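You operate a simulated robot arm through the tools that you are given. There is no shell and no other tool. Be economical: measure what you need, move in short steps, check, and stop when the job is done.

Carry out the task below with a simulated two-armed robot. There is one attempt and no reset: what you move stays moved.

JOB
Load the white cartridge into the grease pump and prime it.
Fine: clamp it, open the yellow pump knob, pump till grease shows, shut the knob.

It is judged by the outcome, as a careful person would: the job done as asked, and still so three seconds after it is handed in. It fails if anything else is knocked over, pushed out of place, dropped, spilled or broken.

ROBOT AND FRAMES
Two 7-joint arms with two-finger grippers on one trunk, on a base that drives. Base frame: it is fixed to the floor where the robot stands at the start and does not move with it; the origin is under the middle of the robot, x ahead of it, y to its left, z up. Readings come in m, rad, newtons and seconds.
The left shoulder is at the start at [0.05, 0.191, 1.217], the right one opposite. With the tool pointing down near the work surface each hand reaches from about 0.1 to 0.74 m from the robot's upright axis, wherever it stands, measured 20 degrees to its own side. Places, roughly: grease pump [0.7, 0.1, 0.9]; pump clamp lever [0.7, -0.1, 1]; pump lever [0.8, 0.2, 1.1]; socket of the grease pump [0.7, 0, 0.9]; yellow pump knob [0.6, 0.2, 1]. Payload 2.69 kg a hand.
The tool frame of a hand sits at the grasp point between the pads (the TCP): z along the fingers, y along the line on which they close. The tips reach 0.02 m beyond it. The gripper opens to 0.1 m. The gripper's body begins 0.063 m behind the TCP.
Orientation is told as [roll, pitch, yaw] about the base's x, y, z axes, in that order, counted from this pose: with the fingers straight down and closing along the base's y, the tool's x points along the base's -x, its y along +y and its z along -z.

CONTROLS
- The arms move only by the tool servo_tool. It takes "left_targets", "right_targets" or both (then of equal length, played together; a hand with none holds still); each is a list of rows, each a list of 3 entries, a list of its own where there are three numbers: the closure, from 0 (fully open) to 1 (shut), then the shift along the base's x, y, z in m, then the turn, a rotation vector about the base's x, y, z in rad. In form: [[grip, [dx, dy, dz], [ax, ay, az]], ...]. A call has 1 to 10 rows; each row is the pose to reach, as a shift and turn from the pose commanded when the call began. Each row takes 0.2 s and may step no farther than 0.05 m and 0.15 rad from the row before; otherwise, or with a gripper value out of range, the whole call is refused. A pose out of reach is approached as far as the arm can. The call stops where the force on the tool passes 90 N (or 10 N more than at its start, if that is more) or the arm is blocked; 0.2 s more then pass. Each finger travels about 0.153 m/s and halts on what it meets, pressing with about 24 N; the grip force reading is that of the motor and also rises with nothing between the fingers. The clock runs only during rows and for 0.2 s after the last one: add rows that repeat a pose to give the fingers time. It gives the time, the measured TCP pose, the force on the tool (base axes), the opening and the grip force at its end, in the units of the frame above (readings bear some noise), with the torque about the TCP (base axes, N m) and any sound that the robot's microphone picked up.
- Cameras (640 x 400 px; columns grow to the right, rows downward): "scene" is now at [0.1313, 0.0209, 1.4297]; the picture's right is [0.22, -0.98, 0.00], its down [-0.13, -0.03, -0.99] and it looks along [0.97, 0.21, -0.13] (base axes); focal length 214 px, centre (320, 200). "left" rides on the left gripper at [0.07, 0.019, -0.099] in its tool frame; the picture's right is [-0.26, 0.97, 0.00], its down [-0.75, -0.20, -0.63] and it looks along [-0.61, -0.16, 0.78] (tool axes); focal length 230 px, centre (320, 200). "right" rides on the right gripper at [0.07, -0.019, -0.099] in its tool frame; the picture's right is [0.26, 0.97, 0.00], its down [-0.75, 0.20, -0.63] and it looks along [-0.61, 0.16, 0.78] (tool axes); focal length 230 px, centre (320, 200).
- capture(camera): a new picture of that camera. No time passes.
- slide_trunk(by): slides the trunk up (or, below 0, down) by that many m; the arms and the scene camera ride with it, the base frame stays. It gives what a move gives, with no picture.
- drive_base(legs): drives the robot by 1 to 6 legs, each [ahead, left, turn to the left] in m, m and rad, along the robot's own axes; the way and the turn of a leg run together, so that a leg with both is an arc; at most 1.5 m and 3.142 rad a leg. The arms and the cameras ride along, it lands a little off, and it stops where it bumps. It gives what a move gives.
- head_to(pan, tilt): turns the head with the scene camera to pan (to the left, within 1.396 rad either way) and tilt (down, from -0.506 to 1.204), counted from straight ahead of the robot. It gives what a move gives.
- locate(camera, pixels): for up to 12 pixels [column, row] of the newest picture of that camera ("zoom" is the newest enlarged one), the place [x, y, z] in the base frame of the surface seen there, good to about 0.003 m. No time passes.
- zoom(camera, box): a new picture of the part [left, top, right, bottom] of that camera's present view, enlarged. No time passes.
- sign_off(): hands the job in; it is judged then, once.

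Work in short steps. Measure before you move; look again where a grasp or a placing could have gone wrong, and mend it. You have 80 turns and 78 pictures in all, those below and enlarged ones among them. Open the grippers and draw the arms clear of the work before you hand the job in, unless the task says otherwise; then end with one line.

The tools are called after "Emit:" by a JSON object that holds its "method" and its "body". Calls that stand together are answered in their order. servo_tool: Moves the arms, as the interface text tells. Its arguments: {"type":"object","properties":{"left_targets":{"type":"array","items":{"type":"array"}},"right_targets":{"type":"array","items":{"type":"array"}}},"required":[]} The other tools are called the same way: slide_trunk (by) slides the trunk up or down; drive_base (legs) drives the base; head_to (pan, tilt) turns the head that bears the scene camera; capture (camera) takes a picture; locate (camera, pixels) gives the place of the surface under pixels of a picture; zoom (camera, box) takes an enlarged picture of a part of a camera's view; sign_off () hands the job in.

At the start:

```text
t: 0.0
left_ee_pos: [0.427, 0.27, 1.4039]
left_ee_rot: [0.0, 0.0, -0.001]
left_force: [0.2, 0.6, 0.5]
left_torque: [-0.04, 0.01, 0.0]
left_finger_gap: 0.1
left_gripper_force: 0.1
right_ee_pos: [0.3018, -0.0639, 1.4003]
right_ee_rot: [0.003, 0.0, -0.002]
right_force: [0.4, 0.1, 0.1]
right_torque: [0.01, -0.02, -0.01]
right_finger_gap: 0.1
right_gripper_force: 0.0
trunk travel left (down, up): [-0.275, 0.048]
robot x, y, heading: [-0.0015, -0.0005, -0.002]
head pan, tilt: [0.216, 0.129]
```

scene: 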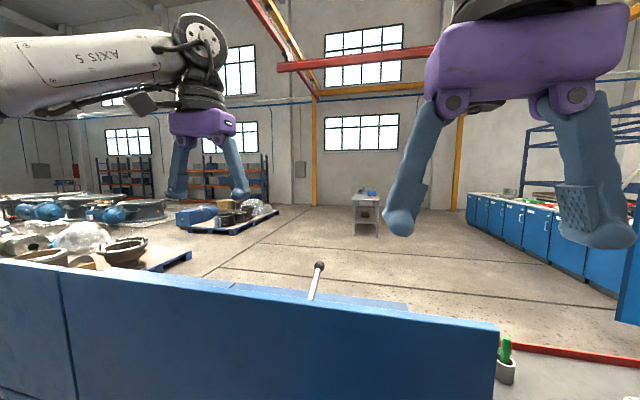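
right: 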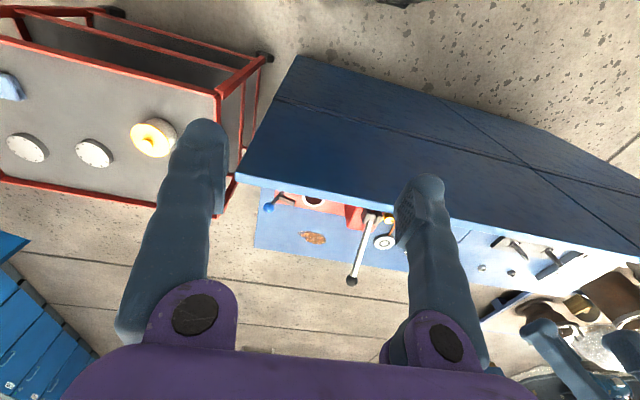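
left: 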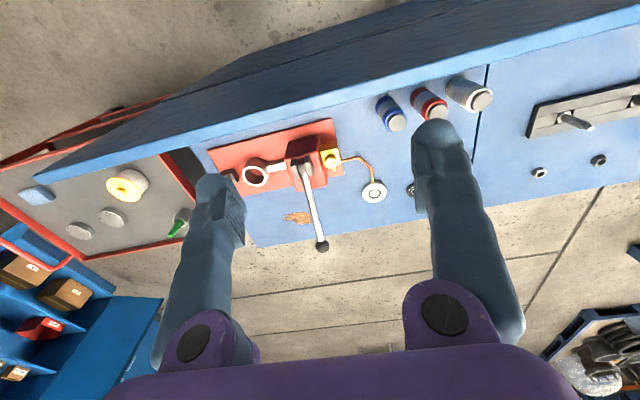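

The left picture shows the pump (red, upside-down view) beyond a blue panel, and the cartridges stand at about (395,110), (430,100) and (470,95). I tilt the head down to see the work from the scene camera.

Emit:
{"method": "head_to", "body": {"pan": 0.1, "tilt": 0.75}}

Emit:
{"method": "capture", "body": {"camera": "scene"}}

Emit:
{"method": "zoom", "body": {"camera": "left", "box": [180, 60, 520, 270]}}

Emit:
{"method": "locate", "body": {"camera": "left", "pixels": [[397, 123], [437, 114], [483, 101], [255, 176], [321, 246], [330, 157], [374, 192], [300, 165], [300, 218], [233, 174], [200, 155], [460, 62]]}}

```text
t: 1.0
left_ee_pos: [0.4267, 0.2704, 1.4044]
left_ee_rot: [0.0, 0.002, 0.0]
left_force: [0.9, -0.4, -0.1]
left_torque: [0.02, 0.03, 0.02]
left_finger_gap: 0.1001
left_gripper_force: 0.1
right_ee_pos: [0.3023, -0.064, 1.4001]
right_ee_rot: [0.002, 0.0, -0.003]
right_force: [0.3, -0.4, -1.0]
right_torque: [0.01, -0.02, 0.01]
right_finger_gap: 0.1002
right_gripper_force: 0.1
trunk travel left (down, up): [-0.275, 0.048]
robot x, y, heading: [0.0022, -0.002, 0.002]
head pan, tilt: [0.099, 0.75]
```

```text
74 pictures are left
```

scene: 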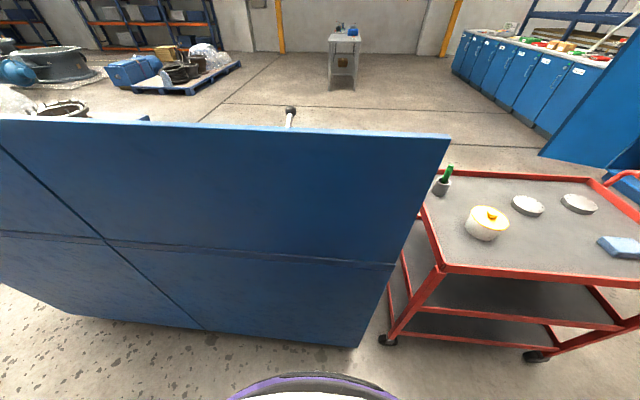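

```text
1.88 times, centred on (350, 165) of left
```

zoom: 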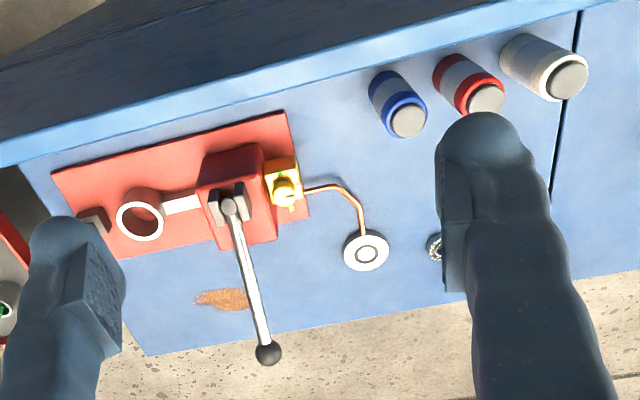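

```text
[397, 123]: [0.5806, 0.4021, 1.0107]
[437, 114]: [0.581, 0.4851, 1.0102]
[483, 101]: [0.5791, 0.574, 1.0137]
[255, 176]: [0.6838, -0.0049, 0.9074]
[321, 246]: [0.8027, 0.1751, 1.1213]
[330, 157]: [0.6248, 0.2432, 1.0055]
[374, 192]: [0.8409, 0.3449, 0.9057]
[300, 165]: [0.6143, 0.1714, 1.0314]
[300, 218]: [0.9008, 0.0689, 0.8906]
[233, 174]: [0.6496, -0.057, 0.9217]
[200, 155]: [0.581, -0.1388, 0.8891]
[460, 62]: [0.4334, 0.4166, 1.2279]
```

A blue screen stands between the robot and the bench; I measure its outline, the cart and the surroundings.

Emit:
{"method": "locate", "body": {"camera": "scene", "pixels": [[449, 136], [449, 145], [300, 135], [100, 125], [360, 345], [210, 325], [20, 280], [440, 175], [390, 340], [440, 188], [100, 240], [355, 330]]}}

Emit:
{"method": "locate", "body": {"camera": "left", "pixels": [[60, 180], [200, 130], [400, 75], [600, 20], [600, 35], [250, 245], [430, 230], [610, 180], [570, 120], [300, 30], [230, 190], [300, 190]]}}

Emit:
{"method": "head_to", "body": {"pan": 0.9, "tilt": 0.6}}

Emit:
{"method": "capture", "body": {"camera": "scene"}}

```text
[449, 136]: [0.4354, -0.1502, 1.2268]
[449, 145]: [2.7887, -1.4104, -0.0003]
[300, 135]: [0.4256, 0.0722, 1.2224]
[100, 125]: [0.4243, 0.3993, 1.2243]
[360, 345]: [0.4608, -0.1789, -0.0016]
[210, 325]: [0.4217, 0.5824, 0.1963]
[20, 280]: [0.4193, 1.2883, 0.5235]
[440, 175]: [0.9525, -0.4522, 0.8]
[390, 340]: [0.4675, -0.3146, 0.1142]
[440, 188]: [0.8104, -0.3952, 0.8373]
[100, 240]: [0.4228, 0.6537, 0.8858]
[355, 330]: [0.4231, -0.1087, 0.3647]
```

```text
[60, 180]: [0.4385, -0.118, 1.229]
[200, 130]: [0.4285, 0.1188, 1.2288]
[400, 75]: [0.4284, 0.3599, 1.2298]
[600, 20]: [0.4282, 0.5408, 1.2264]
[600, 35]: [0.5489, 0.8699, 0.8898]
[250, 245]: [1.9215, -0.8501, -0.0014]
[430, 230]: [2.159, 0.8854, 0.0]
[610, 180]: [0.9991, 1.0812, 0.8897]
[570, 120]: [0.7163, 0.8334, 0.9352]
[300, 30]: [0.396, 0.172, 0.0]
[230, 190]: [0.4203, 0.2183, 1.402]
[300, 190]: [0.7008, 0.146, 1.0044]
```

```text
t: 2.1
left_ee_pos: [0.4268, 0.2692, 1.404]
left_ee_rot: [0.0, -0.001, 0.0]
left_force: [0.3, 0.7, 1.0]
left_torque: [0.0, -0.01, 0.01]
left_finger_gap: 0.1001
left_gripper_force: 0.2
right_ee_pos: [0.3008, -0.0654, 1.4004]
right_ee_rot: [0.004, 0.001, -0.002]
right_force: [0.2, -0.3, 0.1]
right_torque: [0.04, -0.01, -0.01]
right_finger_gap: 0.1002
right_gripper_force: 0.0
trunk travel left (down, up): [-0.275, 0.048]
robot x, y, heading: [-0.0034, 0.0011, 0.002]
head pan, tilt: [0.901, 0.6]
```

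```text
72 pictures are left
```

scene: 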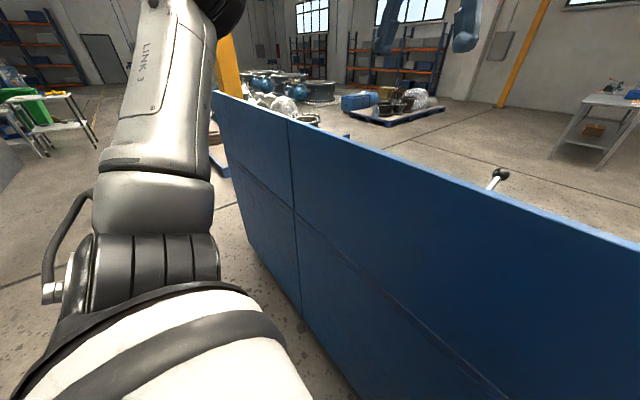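

The screen runs from y = -0.16 to about 1.5 at x = 0.44, z up to 1.23, and the bench's work side is the far one (x+). I look right to plan a drive around the cart.

Emit:
{"method": "head_to", "body": {"pan": -0.7, "tilt": 0.6}}

Emit:
{"method": "capture", "body": {"camera": "scene"}}

Emit:
{"method": "capture", "body": {"camera": "right"}}

```text
t: 3.8
left_ee_pos: [0.4258, 0.2702, 1.4042]
left_ee_rot: [0.0, 0.0, 0.001]
left_force: [0.1, 0.2, 0.1]
left_torque: [-0.06, 0.01, 0.02]
left_finger_gap: 0.0998
left_gripper_force: 0.1
right_ee_pos: [0.3008, -0.0649, 1.3995]
right_ee_rot: [0.003, -0.001, -0.003]
right_force: [-0.2, -0.6, -0.2]
right_torque: [-0.03, -0.01, -0.04]
right_finger_gap: 0.1002
right_gripper_force: 0.0
trunk travel left (down, up): [-0.275, 0.048]
robot x, y, heading: [0.0012, -0.0014, -0.005]
head pan, tilt: [-0.7, 0.6]
```

```text
71 pictures are left
```

scene: 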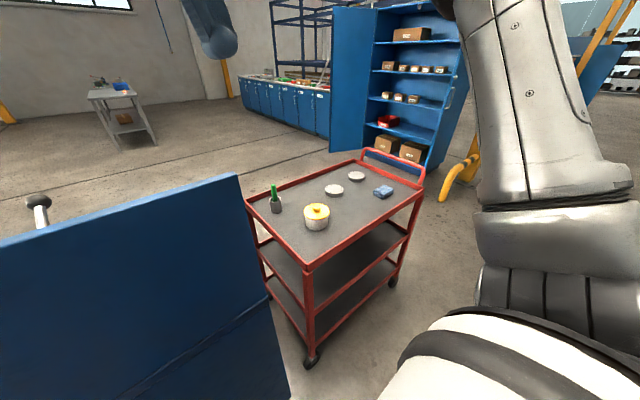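

```text
70 pictures are left
```

right: 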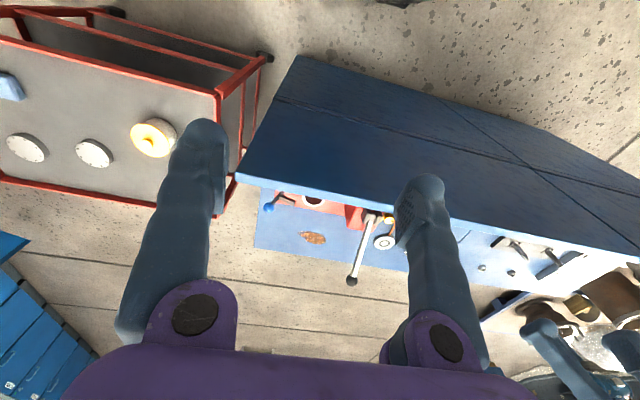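

I measure the cart's far corner, the cabinet door and the bench's edge to plot a way round.

Emit:
{"method": "locate", "body": {"camera": "scene", "pixels": [[422, 182], [362, 157], [310, 265], [247, 203], [330, 150], [428, 165], [318, 130], [458, 195], [392, 285], [310, 360], [245, 100], [125, 148]]}}

Emit:
{"method": "locate", "body": {"camera": "right", "pixels": [[262, 242], [380, 260], [275, 205], [440, 70], [300, 60], [370, 225], [352, 280], [600, 230]]}}

Emit:
{"method": "head_to", "body": {"pan": -1.39, "tilt": 0.6}}

Emit:
{"method": "capture", "body": {"camera": "scene"}}

```text
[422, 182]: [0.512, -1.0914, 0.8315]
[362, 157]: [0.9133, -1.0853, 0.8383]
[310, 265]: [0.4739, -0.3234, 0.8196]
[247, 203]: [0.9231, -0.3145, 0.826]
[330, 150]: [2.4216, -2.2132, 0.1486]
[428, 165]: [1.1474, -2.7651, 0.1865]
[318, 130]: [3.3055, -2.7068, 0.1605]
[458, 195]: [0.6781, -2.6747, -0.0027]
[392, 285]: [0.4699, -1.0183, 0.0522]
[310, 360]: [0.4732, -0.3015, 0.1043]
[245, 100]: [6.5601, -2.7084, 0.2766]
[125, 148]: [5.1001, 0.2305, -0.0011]
```

```text
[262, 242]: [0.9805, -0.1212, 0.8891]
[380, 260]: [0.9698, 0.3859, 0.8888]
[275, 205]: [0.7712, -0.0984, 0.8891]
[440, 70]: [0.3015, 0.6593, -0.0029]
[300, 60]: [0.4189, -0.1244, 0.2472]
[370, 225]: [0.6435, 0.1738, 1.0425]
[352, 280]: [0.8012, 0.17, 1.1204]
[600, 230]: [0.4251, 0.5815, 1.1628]
```

```text
t: 4.9
left_ee_pos: [0.4278, 0.2705, 1.4037]
left_ee_rot: [0.0, 0.001, -0.001]
left_force: [-1.2, 1.0, 0.6]
left_torque: [0.0, -0.01, -0.02]
left_finger_gap: 0.1002
left_gripper_force: 0.2
right_ee_pos: [0.3013, -0.0649, 1.3999]
right_ee_rot: [0.004, 0.001, -0.002]
right_force: [-0.6, 0.0, 0.5]
right_torque: [0.02, 0.0, 0.0]
right_finger_gap: 0.1001
right_gripper_force: 0.1
trunk travel left (down, up): [-0.275, 0.048]
robot x, y, heading: [-0.0004, -0.003, -0.006]
head pan, tilt: [-1.389, 0.6]
```

```text
69 pictures are left
```

scene: 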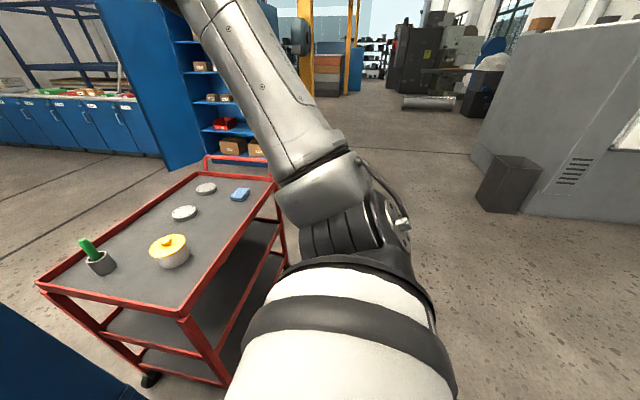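

The way is clear: cart spans x 0.47–0.92, y -0.31 to -1.12, cabinet beyond y -2.65, bench's free edge at x 0.98. I drive around the cart to the bench's far side.

Emit:
{"method": "drive_base", "body": {"legs": [[-0.1, 0, 0], [0, -0.9, 0], [0, -0.9, 0], [1.5, 0, 0], [0.25, 0, 0], [0, 1.5, 0]]}}

```text
t: 43.3
left_ee_pos: [2.0812, 0.0185, 1.4039]
left_ee_rot: [0.0, -0.001, -0.009]
left_force: [1.3, 1.0, 0.4]
left_torque: [-0.02, -0.06, 0.0]
left_finger_gap: 0.1001
left_gripper_force: 0.1
right_ee_pos: [1.9524, -0.3145, 1.4004]
right_ee_rot: [0.004, -0.001, -0.013]
right_force: [0.0, 0.3, 0.3]
right_torque: [-0.01, -0.02, 0.0]
right_finger_gap: 0.1
right_gripper_force: 0.1
trunk travel left (down, up): [-0.275, 0.048]
robot x, y, heading: [1.6519, -0.2469, -0.008]
head pan, tilt: [-1.389, 0.6]
```

At (1.65, -0.25). I turn to face the bench and look.

Emit:
{"method": "drive_base", "body": {"legs": [[0, 0, 3.14], [0, -0.5, 0]]}}

Emit:
{"method": "head_to", "body": {"pan": 0.0, "tilt": 0.6}}

Emit:
{"method": "capture", "body": {"camera": "scene"}}

```text
t: 55.5
left_ee_pos: [1.2302, -0.008, 1.404]
left_ee_rot: [0.0, 0.001, 3.12]
left_force: [0.4, -0.4, 0.5]
left_torque: [0.02, 0.02, 0.0]
left_finger_gap: 0.1
left_gripper_force: 0.0
right_ee_pos: [1.3634, 0.3234, 1.3986]
right_ee_rot: [0.004, 0.0, 3.114]
right_force: [0.5, -0.2, 0.2]
right_torque: [-0.01, 0.02, 0.03]
right_finger_gap: 0.0997
right_gripper_force: 0.0
trunk travel left (down, up): [-0.275, 0.048]
robot x, y, heading: [1.6655, 0.248, 3.117]
head pan, tilt: [-1.389, 0.6]
```

```text
t: 57.0
left_ee_pos: [1.2297, -0.0088, 1.4033]
left_ee_rot: [-0.001, 0.0, 3.12]
left_force: [0.3, 0.4, -0.9]
left_torque: [0.02, 0.0, -0.01]
left_finger_gap: 0.1
left_gripper_force: 0.1
right_ee_pos: [1.3632, 0.3216, 1.4006]
right_ee_rot: [0.004, -0.001, 3.114]
right_force: [0.4, -1.2, -0.4]
right_torque: [-0.01, 0.0, 0.0]
right_finger_gap: 0.0998
right_gripper_force: 0.0
trunk travel left (down, up): [-0.275, 0.048]
robot x, y, heading: [1.6626, 0.2513, 3.12]
head pan, tilt: [0.0, 0.6]
```

```text
68 pictures are left
```

scene: 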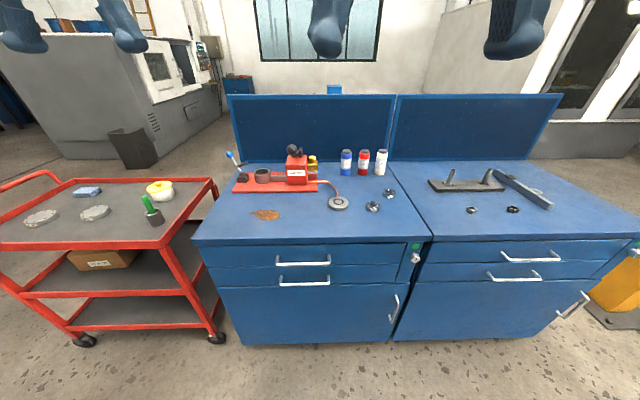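

Now the whole bench faces me: pump at (285,175), cartridges blue (346,162), red (364,162), white (381,162). I enlarge it.

Emit:
{"method": "zoom", "body": {"camera": "scene", "box": [215, 135, 405, 225]}}

Emit:
{"method": "locate", "body": {"camera": "scene", "pixels": [[330, 245], [320, 340], [420, 240]]}}

```text
3.37 times, centred on (310, 180) of scene
```

zoom: 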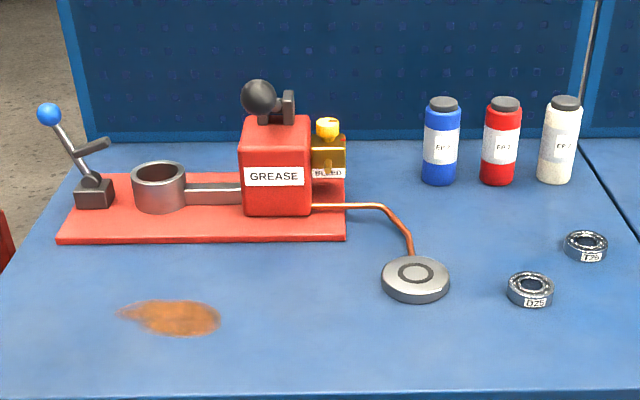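

```text
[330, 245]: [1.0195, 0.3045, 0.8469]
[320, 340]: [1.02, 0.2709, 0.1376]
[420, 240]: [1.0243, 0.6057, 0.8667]
```

The bench front is at x = 1.02. I locate the parts in the enlarged picture and drive closer, shifting right toward the cartridge.

Emit:
{"method": "locate", "body": {"camera": "zoom", "pixels": [[49, 115], [95, 183], [105, 143], [160, 170], [140, 195], [278, 190], [258, 98], [290, 110], [327, 127], [327, 160], [566, 102], [555, 150]]}}

Emit:
{"method": "drive_base", "body": {"legs": [[0.3, -0.07, 0]]}}

Emit:
{"method": "head_to", "body": {"pan": 0.0, "tilt": 0.8}}

Emit:
{"method": "capture", "body": {"camera": "scene"}}

```text
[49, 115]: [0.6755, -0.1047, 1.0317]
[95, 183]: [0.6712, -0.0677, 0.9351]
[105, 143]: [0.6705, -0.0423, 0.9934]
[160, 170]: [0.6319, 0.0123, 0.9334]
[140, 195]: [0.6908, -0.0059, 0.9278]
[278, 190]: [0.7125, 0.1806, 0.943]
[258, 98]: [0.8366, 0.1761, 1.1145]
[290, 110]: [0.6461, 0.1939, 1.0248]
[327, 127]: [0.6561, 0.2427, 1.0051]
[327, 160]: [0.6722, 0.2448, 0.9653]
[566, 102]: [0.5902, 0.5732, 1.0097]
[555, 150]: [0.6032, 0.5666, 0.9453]
```

```text
t: 59.1
left_ee_pos: [0.9546, 0.0607, 1.4021]
left_ee_rot: [0.001, 0.002, 3.127]
left_force: [0.6, -0.7, 0.1]
left_torque: [0.02, 0.07, -0.03]
left_finger_gap: 0.1001
left_gripper_force: 0.1
right_ee_pos: [1.0852, 0.3932, 1.4006]
right_ee_rot: [0.001, 0.002, 3.123]
right_force: [0.5, -0.6, 0.1]
right_torque: [0.0, 0.05, 0.01]
right_finger_gap: 0.0999
right_gripper_force: 0.0
trunk travel left (down, up): [-0.275, 0.048]
robot x, y, heading: [1.386, 0.3262, 3.124]
head pan, tilt: [0.0, 0.6]
stopped in leg 1: the robot was blocked; the commanded pose is now the measured one
```

```text
t: 59.9
left_ee_pos: [0.9529, 0.0613, 1.4024]
left_ee_rot: [0.0, 0.003, 3.126]
left_force: [0.4, 0.0, -0.5]
left_torque: [-0.03, 0.01, 0.02]
left_finger_gap: 0.0997
left_gripper_force: 0.0
right_ee_pos: [1.082, 0.3947, 1.398]
right_ee_rot: [0.003, 0.002, 3.119]
right_force: [-24.1, 10.2, -32.3]
right_torque: [-1.53, -0.28, 1.13]
right_finger_gap: 0.1002
right_gripper_force: 0.1
trunk travel left (down, up): [-0.275, 0.048]
robot x, y, heading: [1.3849, 0.3279, 3.129]
head pan, tilt: [0.0, 0.799]
```

```text
66 pictures are left
```

scene: 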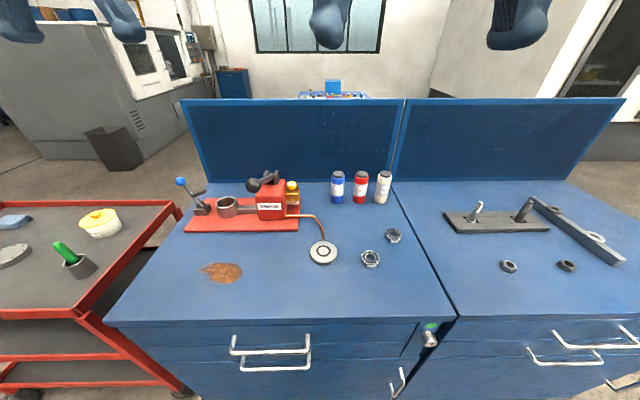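

The base stopped against the bench at x = 1.386. I back off a centimetre to relieve contact and move the left hand camera for a close view of the pump.

Emit:
{"method": "drive_base", "body": {"legs": [[-0.015, 0, 0]]}}

Emit:
{"method": "zoom", "body": {"camera": "scene", "box": [165, 155, 345, 270]}}

Emit:
{"method": "capture", "body": {"camera": "left"}}

Emit:
{"method": "capture", "body": {"camera": "right"}}

```text
t: 60.6
left_ee_pos: [0.9651, 0.0615, 1.4008]
left_ee_rot: [0.0, 0.005, 3.127]
left_force: [0.0, -0.3, 0.0]
left_torque: [0.01, -0.01, 0.01]
left_finger_gap: 0.0998
left_gripper_force: 0.0
right_ee_pos: [1.0954, 0.394, 1.3978]
right_ee_rot: [0.001, 0.007, 3.118]
right_force: [-31.9, 14.5, -26.1]
right_torque: [-1.94, -1.59, 1.46]
right_finger_gap: 0.1001
right_gripper_force: 0.1
trunk travel left (down, up): [-0.275, 0.048]
robot x, y, heading: [1.4001, 0.3234, 3.119]
head pan, tilt: [0.0, 0.799]
```

```text
3.48 times, centred on (255, 212) of scene
```

zoom: 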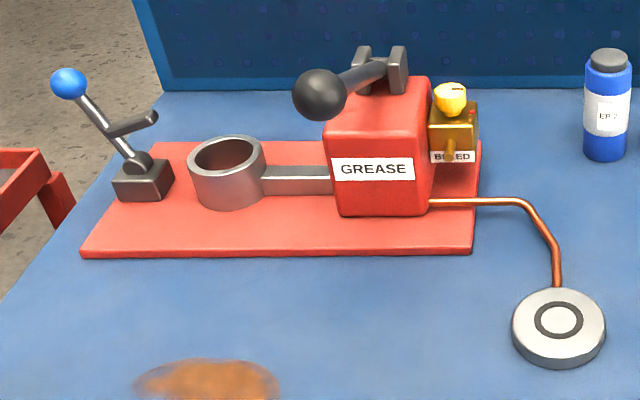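

```text
64 pictures are left
```

left: 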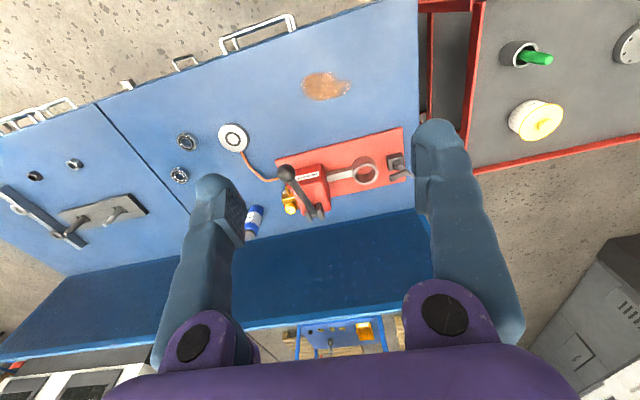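

```text
63 pictures are left
```

right: 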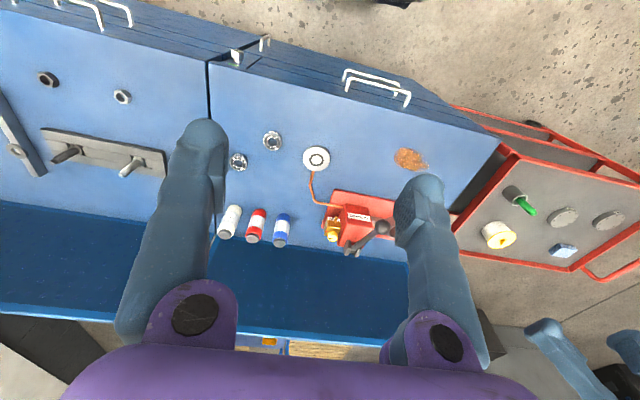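

The right hand reads a contact (probably with the tilted head), so I take it forward. The cartridge's top is near (0.59, 0.573, 1.01); I bring the right hand above and in front of it, tilting 45° toward -x.

Emit:
{"method": "servo_tool", "body": {"right_targets": [[0, [-0.04, 0.018, -0.01], [0, 0.078, 0]], [0, [-0.08, 0.036, -0.02], [0, 0.157, 0]], [0, [-0.12, 0.054, -0.03], [0, 0.235, 0]], [0, [-0.16, 0.072, -0.04], [0, 0.314, 0]], [0, [-0.2, 0.09, -0.05], [0, 0.392, 0]], [0, [-0.24, 0.107, -0.06], [0, 0.471, 0]], [0, [-0.27, 0.125, -0.07], [0, 0.549, 0]], [0, [-0.3, 0.143, -0.08], [0, 0.628, 0]], [0, [-0.33, 0.16, -0.09], [0, 0.706, 0]], [0, [-0.36, 0.178, -0.1], [0, 0.785, 0]]]}}

Emit:
{"method": "capture", "body": {"camera": "right"}}

Emit:
{"method": "capture", "body": {"camera": "scene"}}

```text
t: 62.8
left_ee_pos: [0.9661, 0.0611, 1.401]
left_ee_rot: [0.0, 0.003, 3.126]
left_force: [0.1, 0.1, -0.1]
left_torque: [-0.03, 0.0, -0.01]
left_finger_gap: 0.1003
left_gripper_force: 0.1
right_ee_pos: [0.7339, 0.5723, 1.2961]
right_ee_rot: [0.024, -0.783, 3.108]
right_force: [-0.2, 0.1, 0.6]
right_torque: [-0.04, 0.03, -0.02]
right_finger_gap: 0.1
right_gripper_force: 0.0
trunk travel left (down, up): [-0.275, 0.048]
robot x, y, heading: [1.4004, 0.3278, 3.128]
head pan, tilt: [0.0, 0.799]
```

```text
62 pictures are left
```

right: 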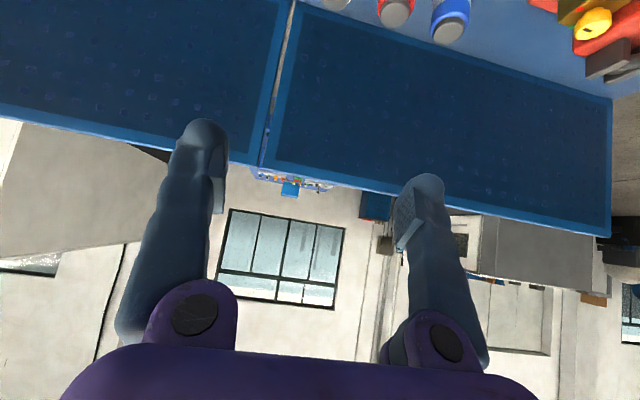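

```text
61 pictures are left
```

scene: 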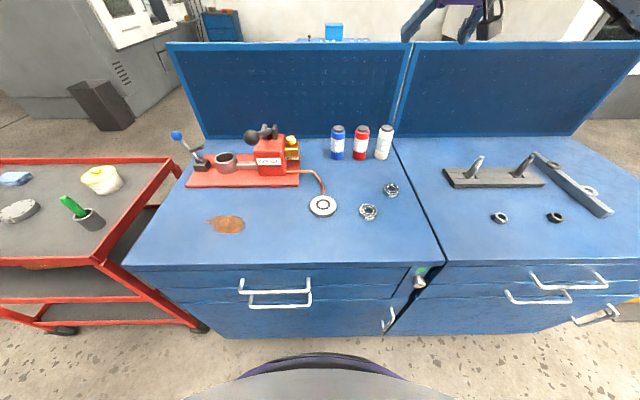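

The contact is gone. I zoom on the cartridges for exact diameters and centres.

Emit:
{"method": "zoom", "body": {"camera": "scene", "box": [320, 115, 410, 170]}}

```text
7.11 times, centred on (365, 142) of scene
```

zoom: 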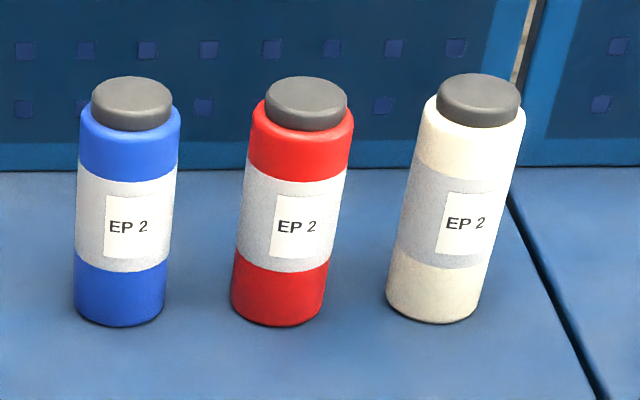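

Emit:
{"method": "locate", "body": {"camera": "zoom", "pixels": [[403, 210], [440, 222], [503, 222], [480, 90], [430, 110], [518, 120], [430, 315], [450, 200], [330, 240], [478, 78], [475, 120]]}}

Emit:
{"method": "locate", "body": {"camera": "scene", "pixels": [[177, 135], [202, 150], [192, 152], [202, 165], [218, 158], [235, 160], [227, 168], [226, 153]]}}

```text
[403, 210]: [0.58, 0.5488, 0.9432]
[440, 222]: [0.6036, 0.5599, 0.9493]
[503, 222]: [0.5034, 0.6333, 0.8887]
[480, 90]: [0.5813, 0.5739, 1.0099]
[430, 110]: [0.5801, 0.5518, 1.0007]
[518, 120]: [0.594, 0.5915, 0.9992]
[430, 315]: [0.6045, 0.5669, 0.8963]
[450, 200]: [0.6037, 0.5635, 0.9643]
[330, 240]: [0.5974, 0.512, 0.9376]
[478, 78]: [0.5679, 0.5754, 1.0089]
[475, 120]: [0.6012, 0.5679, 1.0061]
```

```text
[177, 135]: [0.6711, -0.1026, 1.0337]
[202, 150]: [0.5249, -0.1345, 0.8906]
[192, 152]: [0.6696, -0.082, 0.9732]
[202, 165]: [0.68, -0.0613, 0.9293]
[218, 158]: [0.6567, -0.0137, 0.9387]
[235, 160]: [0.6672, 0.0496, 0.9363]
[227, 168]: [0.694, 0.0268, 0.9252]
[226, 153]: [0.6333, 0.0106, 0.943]
```

White cartridge: axis (0.580, 0.571), radius 0.024, z 0.89–1.01. I descend to a stand-off along the approach line with the gripper partly closed (gap 0.08).

Emit:
{"method": "servo_tool", "body": {"right_targets": [[0.2, [-0.01, 0, -0.045], [0, 0, 0]], [0.2, [-0.02, 0, -0.09], [0, 0, 0]], [0.2, [-0.03, 0, -0.135], [0, 0, 0]], [0.2, [-0.045, 0, -0.18], [0, 0, 0.0]], [0.2, [-0.062, 0, -0.22], [0, 0, 0.02]], [0.2, [-0.062, -0.001, -0.239], [0, 0, 0.03]]]}}

Emit:
{"method": "capture", "body": {"camera": "right"}}

Emit:
{"method": "capture", "body": {"camera": "scene"}}

```text
t: 64.2
left_ee_pos: [0.9668, 0.0612, 1.4011]
left_ee_rot: [0.0, 0.003, 3.125]
left_force: [0.6, 0.1, -0.3]
left_torque: [0.0, -0.01, -0.03]
left_finger_gap: 0.0999
left_gripper_force: 0.1
right_ee_pos: [0.6731, 0.5704, 1.0552]
right_ee_rot: [0.024, -0.783, 3.139]
right_force: [0.7, 0.2, 0.2]
right_torque: [-0.02, -0.01, 0.0]
right_finger_gap: 0.0799
right_gripper_force: 0.1
trunk travel left (down, up): [-0.275, 0.048]
robot x, y, heading: [1.4009, 0.3276, 3.13]
head pan, tilt: [0.0, 0.799]
```

```text
59 pictures are left
```

right: 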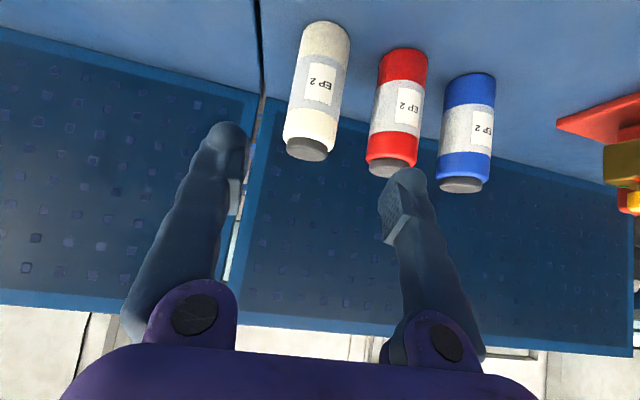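

```text
58 pictures are left
```

scene: 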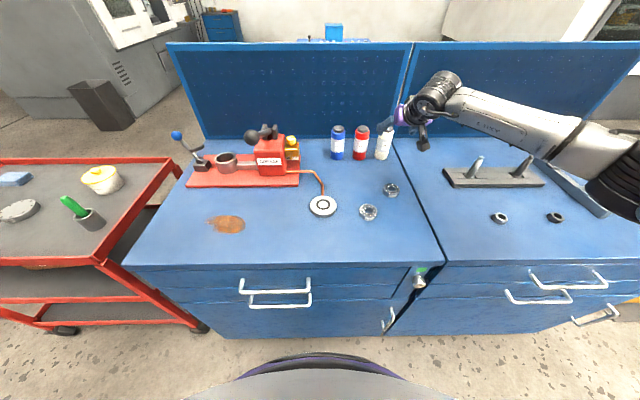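

The white cartridge lies centred between the fingers (columns 235–390, cartridge about 312). I advance along the approach and grip.

Emit:
{"method": "servo_tool", "body": {"right_targets": [[0.2, [-0.025, 0, -0.024], [0, 0, 0]], [0.2, [-0.05, 0, -0.048], [0, 0, 0]], [0.2, [-0.075, 0, -0.072], [0, 0, 0]], [0.2, [-0.093, 0, -0.09], [0, 0, 0]], [0.2, [-0.093, 0, -0.09], [0, 0, 0]], [0.7, [-0.093, 0, -0.09], [0, 0, 0]], [0.7, [-0.093, 0, -0.09], [0, 0, 0]], [0.7, [-0.093, 0, -0.09], [0, 0, 0]]]}}

Emit:
{"method": "capture", "body": {"camera": "right"}}

```text
t: 66.0
left_ee_pos: [0.9658, 0.0615, 1.4017]
left_ee_rot: [0.0, 0.004, 3.126]
left_force: [0.5, 0.7, 0.5]
left_torque: [0.0, 0.01, 0.0]
left_finger_gap: 0.1
left_gripper_force: 0.0
right_ee_pos: [0.5815, 0.5698, 0.9692]
right_ee_rot: [0.025, -0.781, 3.139]
right_force: [-0.8, 0.8, 2.3]
right_torque: [0.01, 0.01, -0.02]
right_finger_gap: 0.0479
right_gripper_force: 23.5
trunk travel left (down, up): [-0.275, 0.048]
robot x, y, heading: [1.3991, 0.325, 3.129]
head pan, tilt: [0.0, 0.799]
```

```text
57 pictures are left
```

right: 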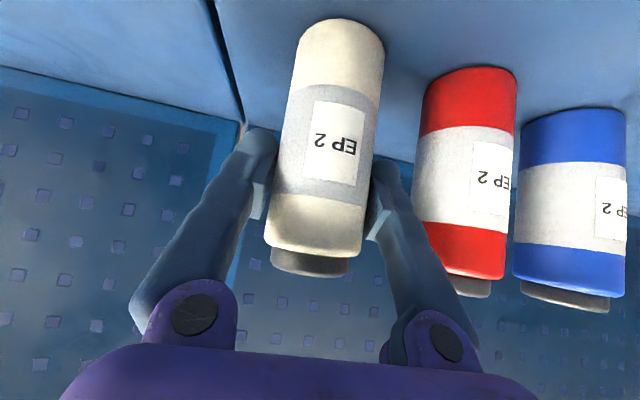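

Gripped (gap 0.048, 23.5 N). I lift it straight up well above everything.

Emit:
{"method": "servo_tool", "body": {"right_targets": [[0.7, [0, 0, 0.03], [0, 0, 0]], [0.7, [0, 0, 0.07], [0, 0, 0]], [0.7, [0, 0, 0.115], [0, 0, 0]], [0.7, [0, 0, 0.16], [0, 0, 0]], [0.7, [0.02, 0, 0.2], [0, 0, 0]], [0.7, [0.04, 0, 0.24], [0, 0, 0]], [0.7, [0.06, 0, 0.27], [0, 0, 0]], [0.7, [0.08, 0, 0.3], [0, 0, 0]]]}}

Emit:
{"method": "drive_base", "body": {"legs": [[0, 0.53, 0]]}}

Emit:
{"method": "capture", "body": {"camera": "scene"}}

Emit:
{"method": "capture", "body": {"camera": "right"}}

```text
t: 67.8
left_ee_pos: [0.9683, 0.061, 1.4022]
left_ee_rot: [-0.001, 0.003, 3.126]
left_force: [0.5, -0.7, -1.3]
left_torque: [-0.02, 0.05, 0.01]
left_finger_gap: 0.0998
left_gripper_force: 0.1
right_ee_pos: [0.664, 0.5714, 1.2716]
right_ee_rot: [0.024, -0.783, 3.137]
right_force: [0.9, -0.4, -2.2]
right_torque: [0.01, 0.02, -0.01]
right_finger_gap: 0.0482
right_gripper_force: 24.0
trunk travel left (down, up): [-0.275, 0.048]
robot x, y, heading: [1.4032, 0.3232, 3.128]
head pan, tilt: [0.0, 0.799]
```

```text
t: 73.0
left_ee_pos: [0.9553, -0.4656, 1.4022]
left_ee_rot: [-0.001, 0.003, 3.122]
left_force: [0.0, -0.2, -0.5]
left_torque: [-0.01, -0.02, -0.01]
left_finger_gap: 0.0999
left_gripper_force: 0.1
right_ee_pos: [0.6531, 0.046, 1.2707]
right_ee_rot: [0.024, -0.78, 3.133]
right_force: [-0.2, 0.1, -1.8]
right_torque: [0.02, -0.01, -0.03]
right_finger_gap: 0.048
right_gripper_force: 24.5
trunk travel left (down, up): [-0.275, 0.048]
robot x, y, heading: [1.3865, -0.2058, 3.116]
head pan, tilt: [0.0, 0.799]
```

```text
56 pictures are left
```

scene: 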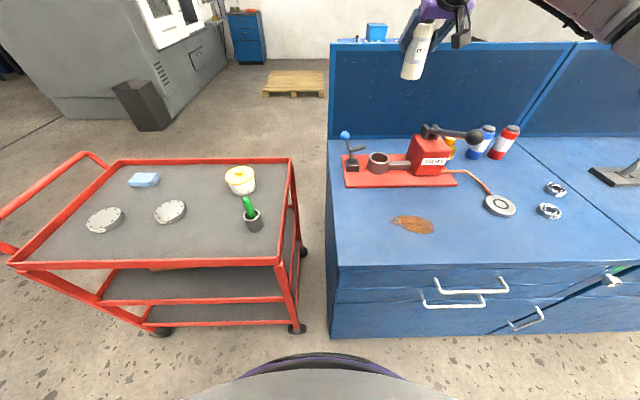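

```text
55 pictures are left
```

right: 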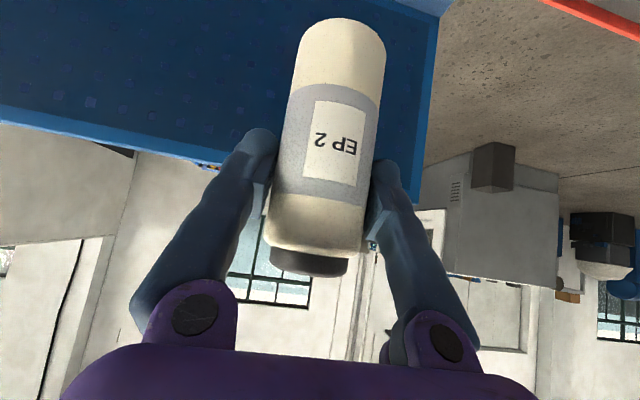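

The cartridge is now over the pump region. I zoom to measure socket rim and clamp arm.

Emit:
{"method": "zoom", "body": {"camera": "scene", "box": [330, 120, 490, 220]}}

```text
4.00 times, centred on (410, 170) of scene
```

zoom: 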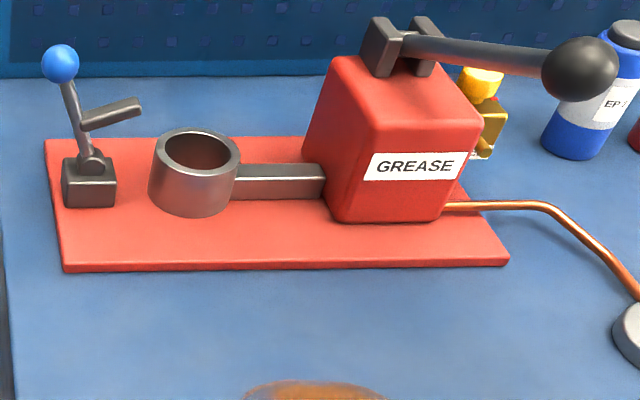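

Emit:
{"method": "locate", "body": {"camera": "zoom", "pixels": [[157, 153], [236, 150], [199, 130], [202, 174], [195, 205], [205, 150], [90, 118], [135, 105], [140, 115], [95, 160], [92, 190], [60, 60]]}}

```text
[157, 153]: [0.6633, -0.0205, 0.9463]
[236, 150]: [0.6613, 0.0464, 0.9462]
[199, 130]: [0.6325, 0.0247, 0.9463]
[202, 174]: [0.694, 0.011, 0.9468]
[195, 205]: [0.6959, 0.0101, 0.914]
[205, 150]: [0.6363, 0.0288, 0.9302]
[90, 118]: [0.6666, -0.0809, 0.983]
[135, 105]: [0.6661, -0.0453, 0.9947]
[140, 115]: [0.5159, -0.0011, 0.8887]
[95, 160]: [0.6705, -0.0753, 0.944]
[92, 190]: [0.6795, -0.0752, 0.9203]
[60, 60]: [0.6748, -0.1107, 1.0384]
```

Socket: rim z 0.946, centre about (0.663, 0.013), inner radius about 0.028; clamp arm ends at y -0.045, clear of it. I move over the socket, bottom about 1.5 cm above the rim.

Emit:
{"method": "servo_tool", "body": {"right_targets": [[0.7, [0.005, -0.016, -0.02], [0, 0, 0]], [0.7, [0.011, -0.033, -0.06], [0, 0, 0]], [0.7, [0.011, -0.033, -0.1], [0, 0, 0]], [0.7, [0.011, -0.033, -0.145], [0, 0, 0]], [0.7, [0.011, -0.033, -0.19], [0, 0, 0]], [0.7, [0.011, -0.033, -0.23], [0, 0, 0]], [0.7, [0.011, -0.033, -0.23], [0, 0, 0]]]}}

Emit:
{"method": "zoom", "body": {"camera": "scene", "box": [330, 100, 490, 200]}}

Emit:
{"method": "capture", "body": {"camera": "right"}}

```text
t: 74.6
left_ee_pos: [0.9546, -0.4668, 1.4024]
left_ee_rot: [-0.001, 0.004, 3.119]
left_force: [-0.2, -0.6, -0.8]
left_torque: [-0.01, 0.0, 0.03]
left_finger_gap: 0.1001
left_gripper_force: 0.1
right_ee_pos: [0.6631, 0.0132, 1.0414]
right_ee_rot: [0.024, -0.782, 3.133]
right_force: [-0.3, -0.6, -2.7]
right_torque: [0.03, 0.01, 0.01]
right_finger_gap: 0.0476
right_gripper_force: 23.9
trunk travel left (down, up): [-0.275, 0.048]
robot x, y, heading: [1.3895, -0.2081, 3.119]
head pan, tilt: [0.0, 0.799]
```

```text
4.00 times, centred on (410, 150) of scene
```

zoom: 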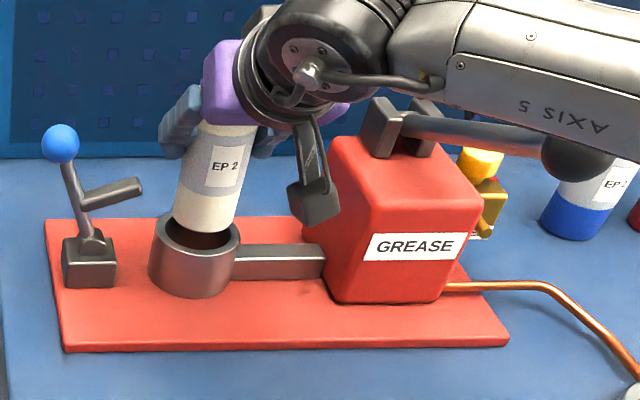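

```text
52 pictures are left
```

right: 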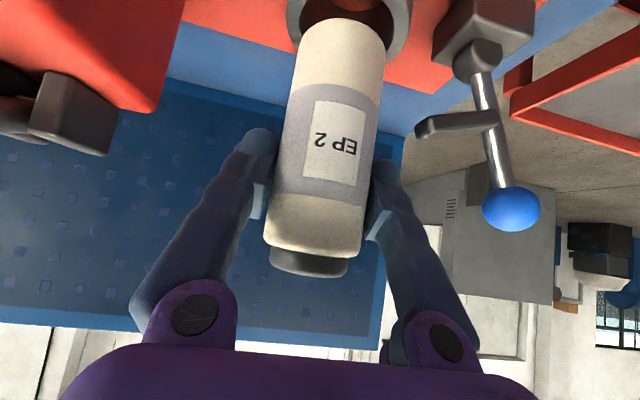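

The alignment looks good. Before lowering, I check clearance between the forearm and the pump lever's ball (zoom (575,155)) and the camera bracket.

Emit:
{"method": "locate", "body": {"camera": "zoom", "pixels": [[575, 160], [560, 125], [500, 118], [430, 80], [620, 135], [315, 205], [300, 185], [190, 222], [205, 232], [237, 245], [170, 215], [480, 145]]}}

Emit:
{"method": "locate", "body": {"camera": "right", "pixels": [[400, 15], [292, 15], [330, 40], [370, 25], [345, 45]]}}

```text
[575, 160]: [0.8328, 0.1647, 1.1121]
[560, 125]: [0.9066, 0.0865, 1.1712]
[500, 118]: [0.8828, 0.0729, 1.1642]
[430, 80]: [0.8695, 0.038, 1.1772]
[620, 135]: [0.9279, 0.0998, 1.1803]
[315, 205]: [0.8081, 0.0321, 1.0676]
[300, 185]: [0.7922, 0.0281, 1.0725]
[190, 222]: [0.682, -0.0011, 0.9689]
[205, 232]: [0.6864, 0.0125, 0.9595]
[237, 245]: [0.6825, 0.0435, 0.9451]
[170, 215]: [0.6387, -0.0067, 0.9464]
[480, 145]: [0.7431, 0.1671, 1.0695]
```

```text
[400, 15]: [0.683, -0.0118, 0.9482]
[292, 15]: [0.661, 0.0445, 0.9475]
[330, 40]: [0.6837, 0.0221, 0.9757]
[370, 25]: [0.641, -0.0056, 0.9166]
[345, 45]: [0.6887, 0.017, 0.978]
```

The forearm's underside (z 1.17 at (0.91, 0.09)) would come close to the lever ball (0.833, 0.165, 1.11) if lowered 6 cm. I raise trunk and hand, then shift the base left so the forearm stays off the ball.

Emit:
{"method": "slide_trunk", "body": {"by": 0.045}}

Emit:
{"method": "servo_tool", "body": {"right_targets": [[0.7, [0, 0, 0.04], [0, 0, 0]], [0.7, [0, 0, 0.08], [0, 0, 0]]]}}

Emit:
{"method": "drive_base", "body": {"legs": [[0, 0.15, 0]]}}

```text
t: 75.4
left_ee_pos: [0.9544, -0.4667, 1.4472]
left_ee_rot: [-0.001, 0.004, 3.12]
left_force: [-0.2, 0.4, -0.9]
left_torque: [0.01, 0.0, 0.02]
left_finger_gap: 0.1001
left_gripper_force: 0.0
right_ee_pos: [0.6626, 0.0134, 1.0864]
right_ee_rot: [0.025, -0.78, 3.132]
right_force: [-0.4, -0.6, -2.1]
right_torque: [-0.02, 0.01, 0.0]
right_finger_gap: 0.0477
right_gripper_force: 24.1
trunk travel left (down, up): [-0.32, 0.003]
robot x, y, heading: [1.3916, -0.2094, 3.116]
head pan, tilt: [0.0, 0.799]
```

```text
t: 76.0
left_ee_pos: [0.9553, -0.4672, 1.4466]
left_ee_rot: [0.002, 0.003, 3.121]
left_force: [-1.4, 0.3, -0.1]
left_torque: [0.04, 0.0, -0.03]
left_finger_gap: 0.0999
left_gripper_force: 0.1
right_ee_pos: [0.6624, 0.0127, 1.1655]
right_ee_rot: [0.025, -0.781, 3.134]
right_force: [-0.2, 0.3, -2.6]
right_torque: [-0.02, -0.01, -0.01]
right_finger_gap: 0.048
right_gripper_force: 24.1
trunk travel left (down, up): [-0.32, 0.003]
robot x, y, heading: [1.3859, -0.2085, 3.121]
head pan, tilt: [0.0, 0.799]
```

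```text
t: 78.0
left_ee_pos: [0.9514, -0.6154, 1.4471]
left_ee_rot: [0.001, 0.004, 3.121]
left_force: [0.4, 0.1, -0.2]
left_torque: [0.01, 0.0, 0.04]
left_finger_gap: 0.1001
left_gripper_force: 0.1
right_ee_pos: [0.6581, -0.1363, 1.1657]
right_ee_rot: [0.024, -0.78, 3.132]
right_force: [0.9, -0.2, -2.8]
right_torque: [0.01, 0.0, -0.01]
right_finger_gap: 0.0476
right_gripper_force: 23.5
trunk travel left (down, up): [-0.32, 0.003]
robot x, y, heading: [1.3879, -0.3549, 3.122]
head pan, tilt: [0.0, 0.799]
```

Now I bring the cartridge back over the socket.

Emit:
{"method": "servo_tool", "body": {"right_targets": [[0.7, [0.002, 0.04, 0], [0, 0, 0]], [0.7, [0.004, 0.08, 0], [0, 0, 0]], [0.7, [0.006, 0.12, 0], [0, 0, 0]], [0.7, [0.006, 0.149, 0], [0, 0, 0]], [0.7, [0.006, 0.149, -0.04], [0, 0, 0]], [0.7, [0.006, 0.149, -0.08], [0, 0, 0]], [0.7, [0.006, 0.149, -0.12], [0, 0, 0]], [0.7, [0.006, 0.149, -0.12], [0, 0, 0]]]}}

Emit:
{"method": "zoom", "body": {"camera": "scene", "box": [370, 90, 570, 215]}}

Emit:
{"method": "capture", "body": {"camera": "right"}}

```text
t: 79.8
left_ee_pos: [0.9521, -0.6149, 1.4473]
left_ee_rot: [-0.001, 0.003, 3.121]
left_force: [-0.3, 0.3, -0.2]
left_torque: [-0.02, 0.0, -0.01]
left_finger_gap: 0.1002
left_gripper_force: 0.0
right_ee_pos: [0.665, 0.0136, 1.0451]
right_ee_rot: [0.024, -0.782, 3.132]
right_force: [0.0, 0.6, -1.3]
right_torque: [-0.02, -0.03, -0.02]
right_finger_gap: 0.0477
right_gripper_force: 23.6
trunk travel left (down, up): [-0.32, 0.003]
robot x, y, heading: [1.3845, -0.3557, 3.12]
head pan, tilt: [0.0, 0.799]
```

```text
3.20 times, centred on (470, 152) of scene
```

zoom: 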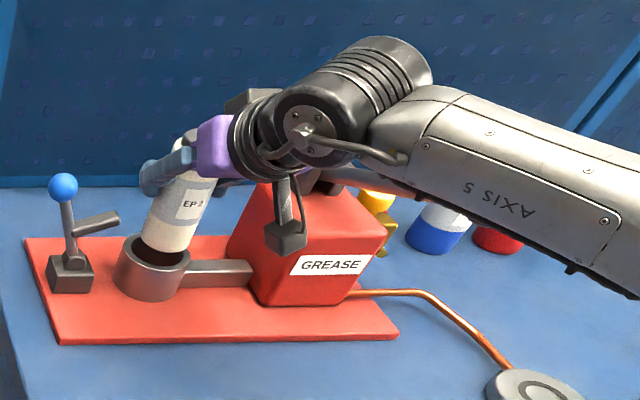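

```text
50 pictures are left
```

right: 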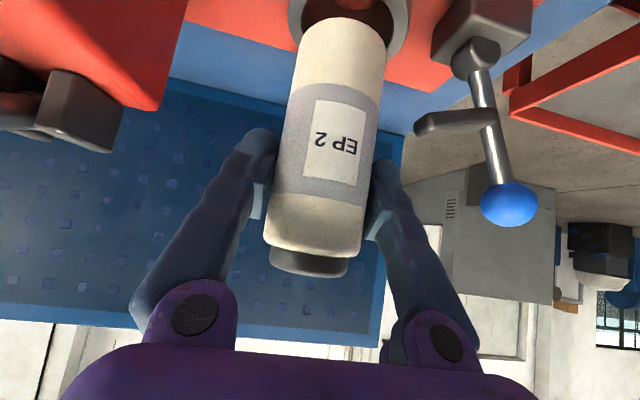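

I check the forearm's height now against the ball hidden behind it.

Emit:
{"method": "locate", "body": {"camera": "zoom", "pixels": [[400, 165], [440, 195], [480, 225], [520, 245], [450, 110], [560, 265], [620, 290], [320, 180], [385, 180], [285, 240]]}}

```text
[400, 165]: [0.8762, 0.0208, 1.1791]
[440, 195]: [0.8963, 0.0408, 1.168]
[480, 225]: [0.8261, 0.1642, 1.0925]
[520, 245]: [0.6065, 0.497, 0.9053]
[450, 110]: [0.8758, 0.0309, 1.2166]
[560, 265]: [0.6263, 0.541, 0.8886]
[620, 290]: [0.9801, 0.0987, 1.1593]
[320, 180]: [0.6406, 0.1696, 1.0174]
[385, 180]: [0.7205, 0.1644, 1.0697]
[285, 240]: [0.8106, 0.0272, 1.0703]
```

The forearm is now about 4 cm clear sideways of the ball. I lower the cartridge into the socket in small steps.

Emit:
{"method": "servo_tool", "body": {"right_targets": [[0.7, [-0.001, 0, -0.015], [0, 0, 0]], [0.7, [-0.001, 0, -0.025], [0, 0, 0]], [0.7, [-0.001, 0, -0.035], [0, 0, 0]], [0.7, [-0.001, 0, -0.045], [0, 0, 0]], [0.7, [-0.001, 0, -0.053], [0, 0, 0]]]}}

Emit:
{"method": "zoom", "body": {"camera": "scene", "box": [370, 90, 570, 215]}}

```text
t: 81.0
left_ee_pos: [0.9517, -0.6159, 1.4463]
left_ee_rot: [0.0, 0.003, 3.12]
left_force: [-0.4, 0.4, 0.3]
left_torque: [0.02, 0.02, 0.0]
left_finger_gap: 0.1002
left_gripper_force: 0.0
right_ee_pos: [0.6626, 0.0136, 0.9911]
right_ee_rot: [0.024, -0.78, 3.133]
right_force: [-0.4, -1.2, -1.3]
right_torque: [0.03, 0.0, -0.02]
right_finger_gap: 0.0477
right_gripper_force: 24.3
trunk travel left (down, up): [-0.32, 0.003]
robot x, y, heading: [1.3888, -0.3562, 3.122]
head pan, tilt: [0.0, 0.799]
```

```text
3.20 times, centred on (470, 152) of scene
```

zoom: 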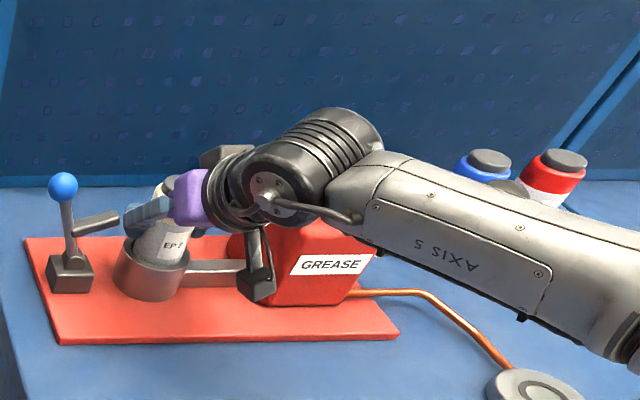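

It is inside the socket with no contact force. I lower further in fine steps until it seats.

Emit:
{"method": "servo_tool", "body": {"right_targets": [[0.7, [0, 0, -0.003], [0, 0, 0]], [0.7, [0, 0, -0.006], [0, 0, 0]], [0.7, [0, 0, -0.009], [0, 0, 0]], [0.7, [0, 0, -0.012], [0, 0, 0]], [0.7, [0, 0, -0.014], [0, 0, 0]]]}}

Emit:
{"method": "capture", "body": {"camera": "right"}}

```text
t: 82.2
left_ee_pos: [0.9527, -0.6162, 1.4484]
left_ee_rot: [-0.002, 0.002, 3.121]
left_force: [0.4, -0.4, 0.4]
left_torque: [0.01, 0.03, -0.03]
left_finger_gap: 0.1001
left_gripper_force: 0.0
right_ee_pos: [0.6635, 0.0132, 0.9818]
right_ee_rot: [0.024, -0.785, 3.133]
right_force: [0.8, 1.0, 8.6]
right_torque: [0.07, -0.33, 0.01]
right_finger_gap: 0.0473
right_gripper_force: 24.2
trunk travel left (down, up): [-0.32, 0.003]
robot x, y, heading: [1.383, -0.355, 3.119]
head pan, tilt: [0.0, 0.799]
```

```text
48 pictures are left
```

right: 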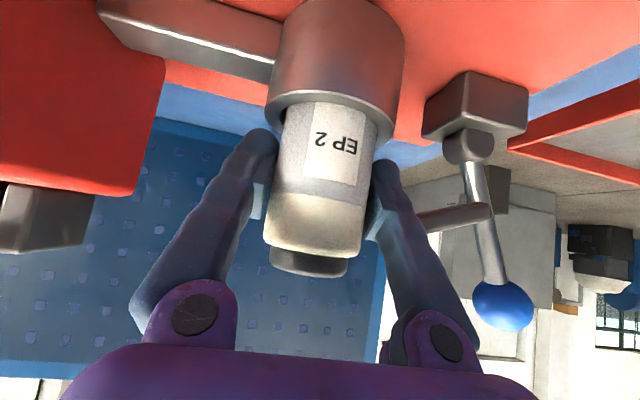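

Seated: 8.6 N at z 0.982 as predicted. I ease off, open just enough (gap 0.062) and withdraw along the approach line.

Emit:
{"method": "servo_tool", "body": {"right_targets": [[0.7, [0, 0, 0.003], [0, 0, 0]], [0.38, [0, 0, 0.003], [0, 0, 0]], [0.38, [0, 0, 0.003], [0, 0, 0]], [0.38, [0.015, 0, 0.018], [0, 0, 0]], [0.38, [0.04, 0, 0.043], [0, 0, 0]], [0.38, [0.07, 0, 0.073], [0, 0, 0]], [0.38, [0.1, 0, 0.105], [0, 0, 0]], [0.38, [0.12, 0, 0.14], [0, 0, 0]], [0.38, [0.14, 0, 0.18], [0, 0, 0]], [0.38, [0.15, 0, 0.22], [0, 0, 0]]]}}

Emit:
{"method": "zoom", "body": {"camera": "scene", "box": [370, 90, 570, 215]}}

Emit:
{"method": "capture", "body": {"camera": "right"}}

```text
t: 84.4
left_ee_pos: [0.9532, -0.6172, 1.448]
left_ee_rot: [-0.001, 0.003, 3.121]
left_force: [0.2, -0.5, 0.1]
left_torque: [0.03, 0.0, -0.02]
left_finger_gap: 0.1
left_gripper_force: 0.0
right_ee_pos: [0.8136, 0.0121, 1.1987]
right_ee_rot: [0.024, -0.78, 3.135]
right_force: [-0.4, 0.9, 0.5]
right_torque: [0.03, -0.03, 0.0]
right_finger_gap: 0.0622
right_gripper_force: 0.1
trunk travel left (down, up): [-0.32, 0.003]
robot x, y, heading: [1.385, -0.356, 3.122]
head pan, tilt: [0.0, 0.799]
```

```text
3.20 times, centred on (470, 152) of scene
```

zoom: 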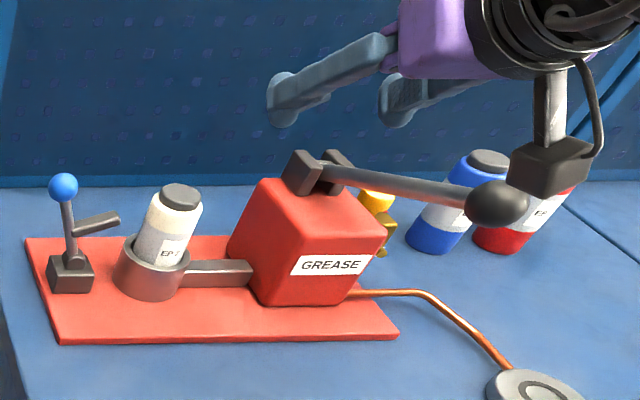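

```text
46 pictures are left
```

right: 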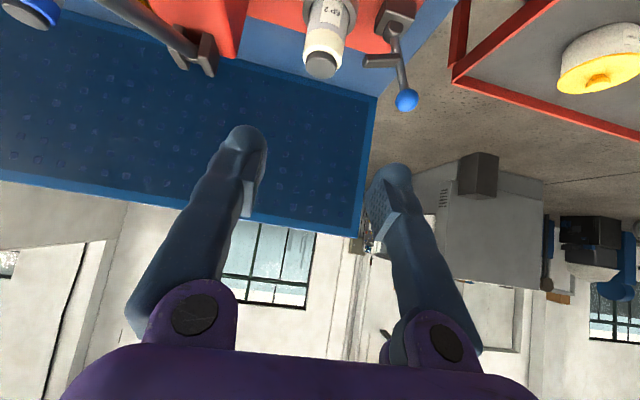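

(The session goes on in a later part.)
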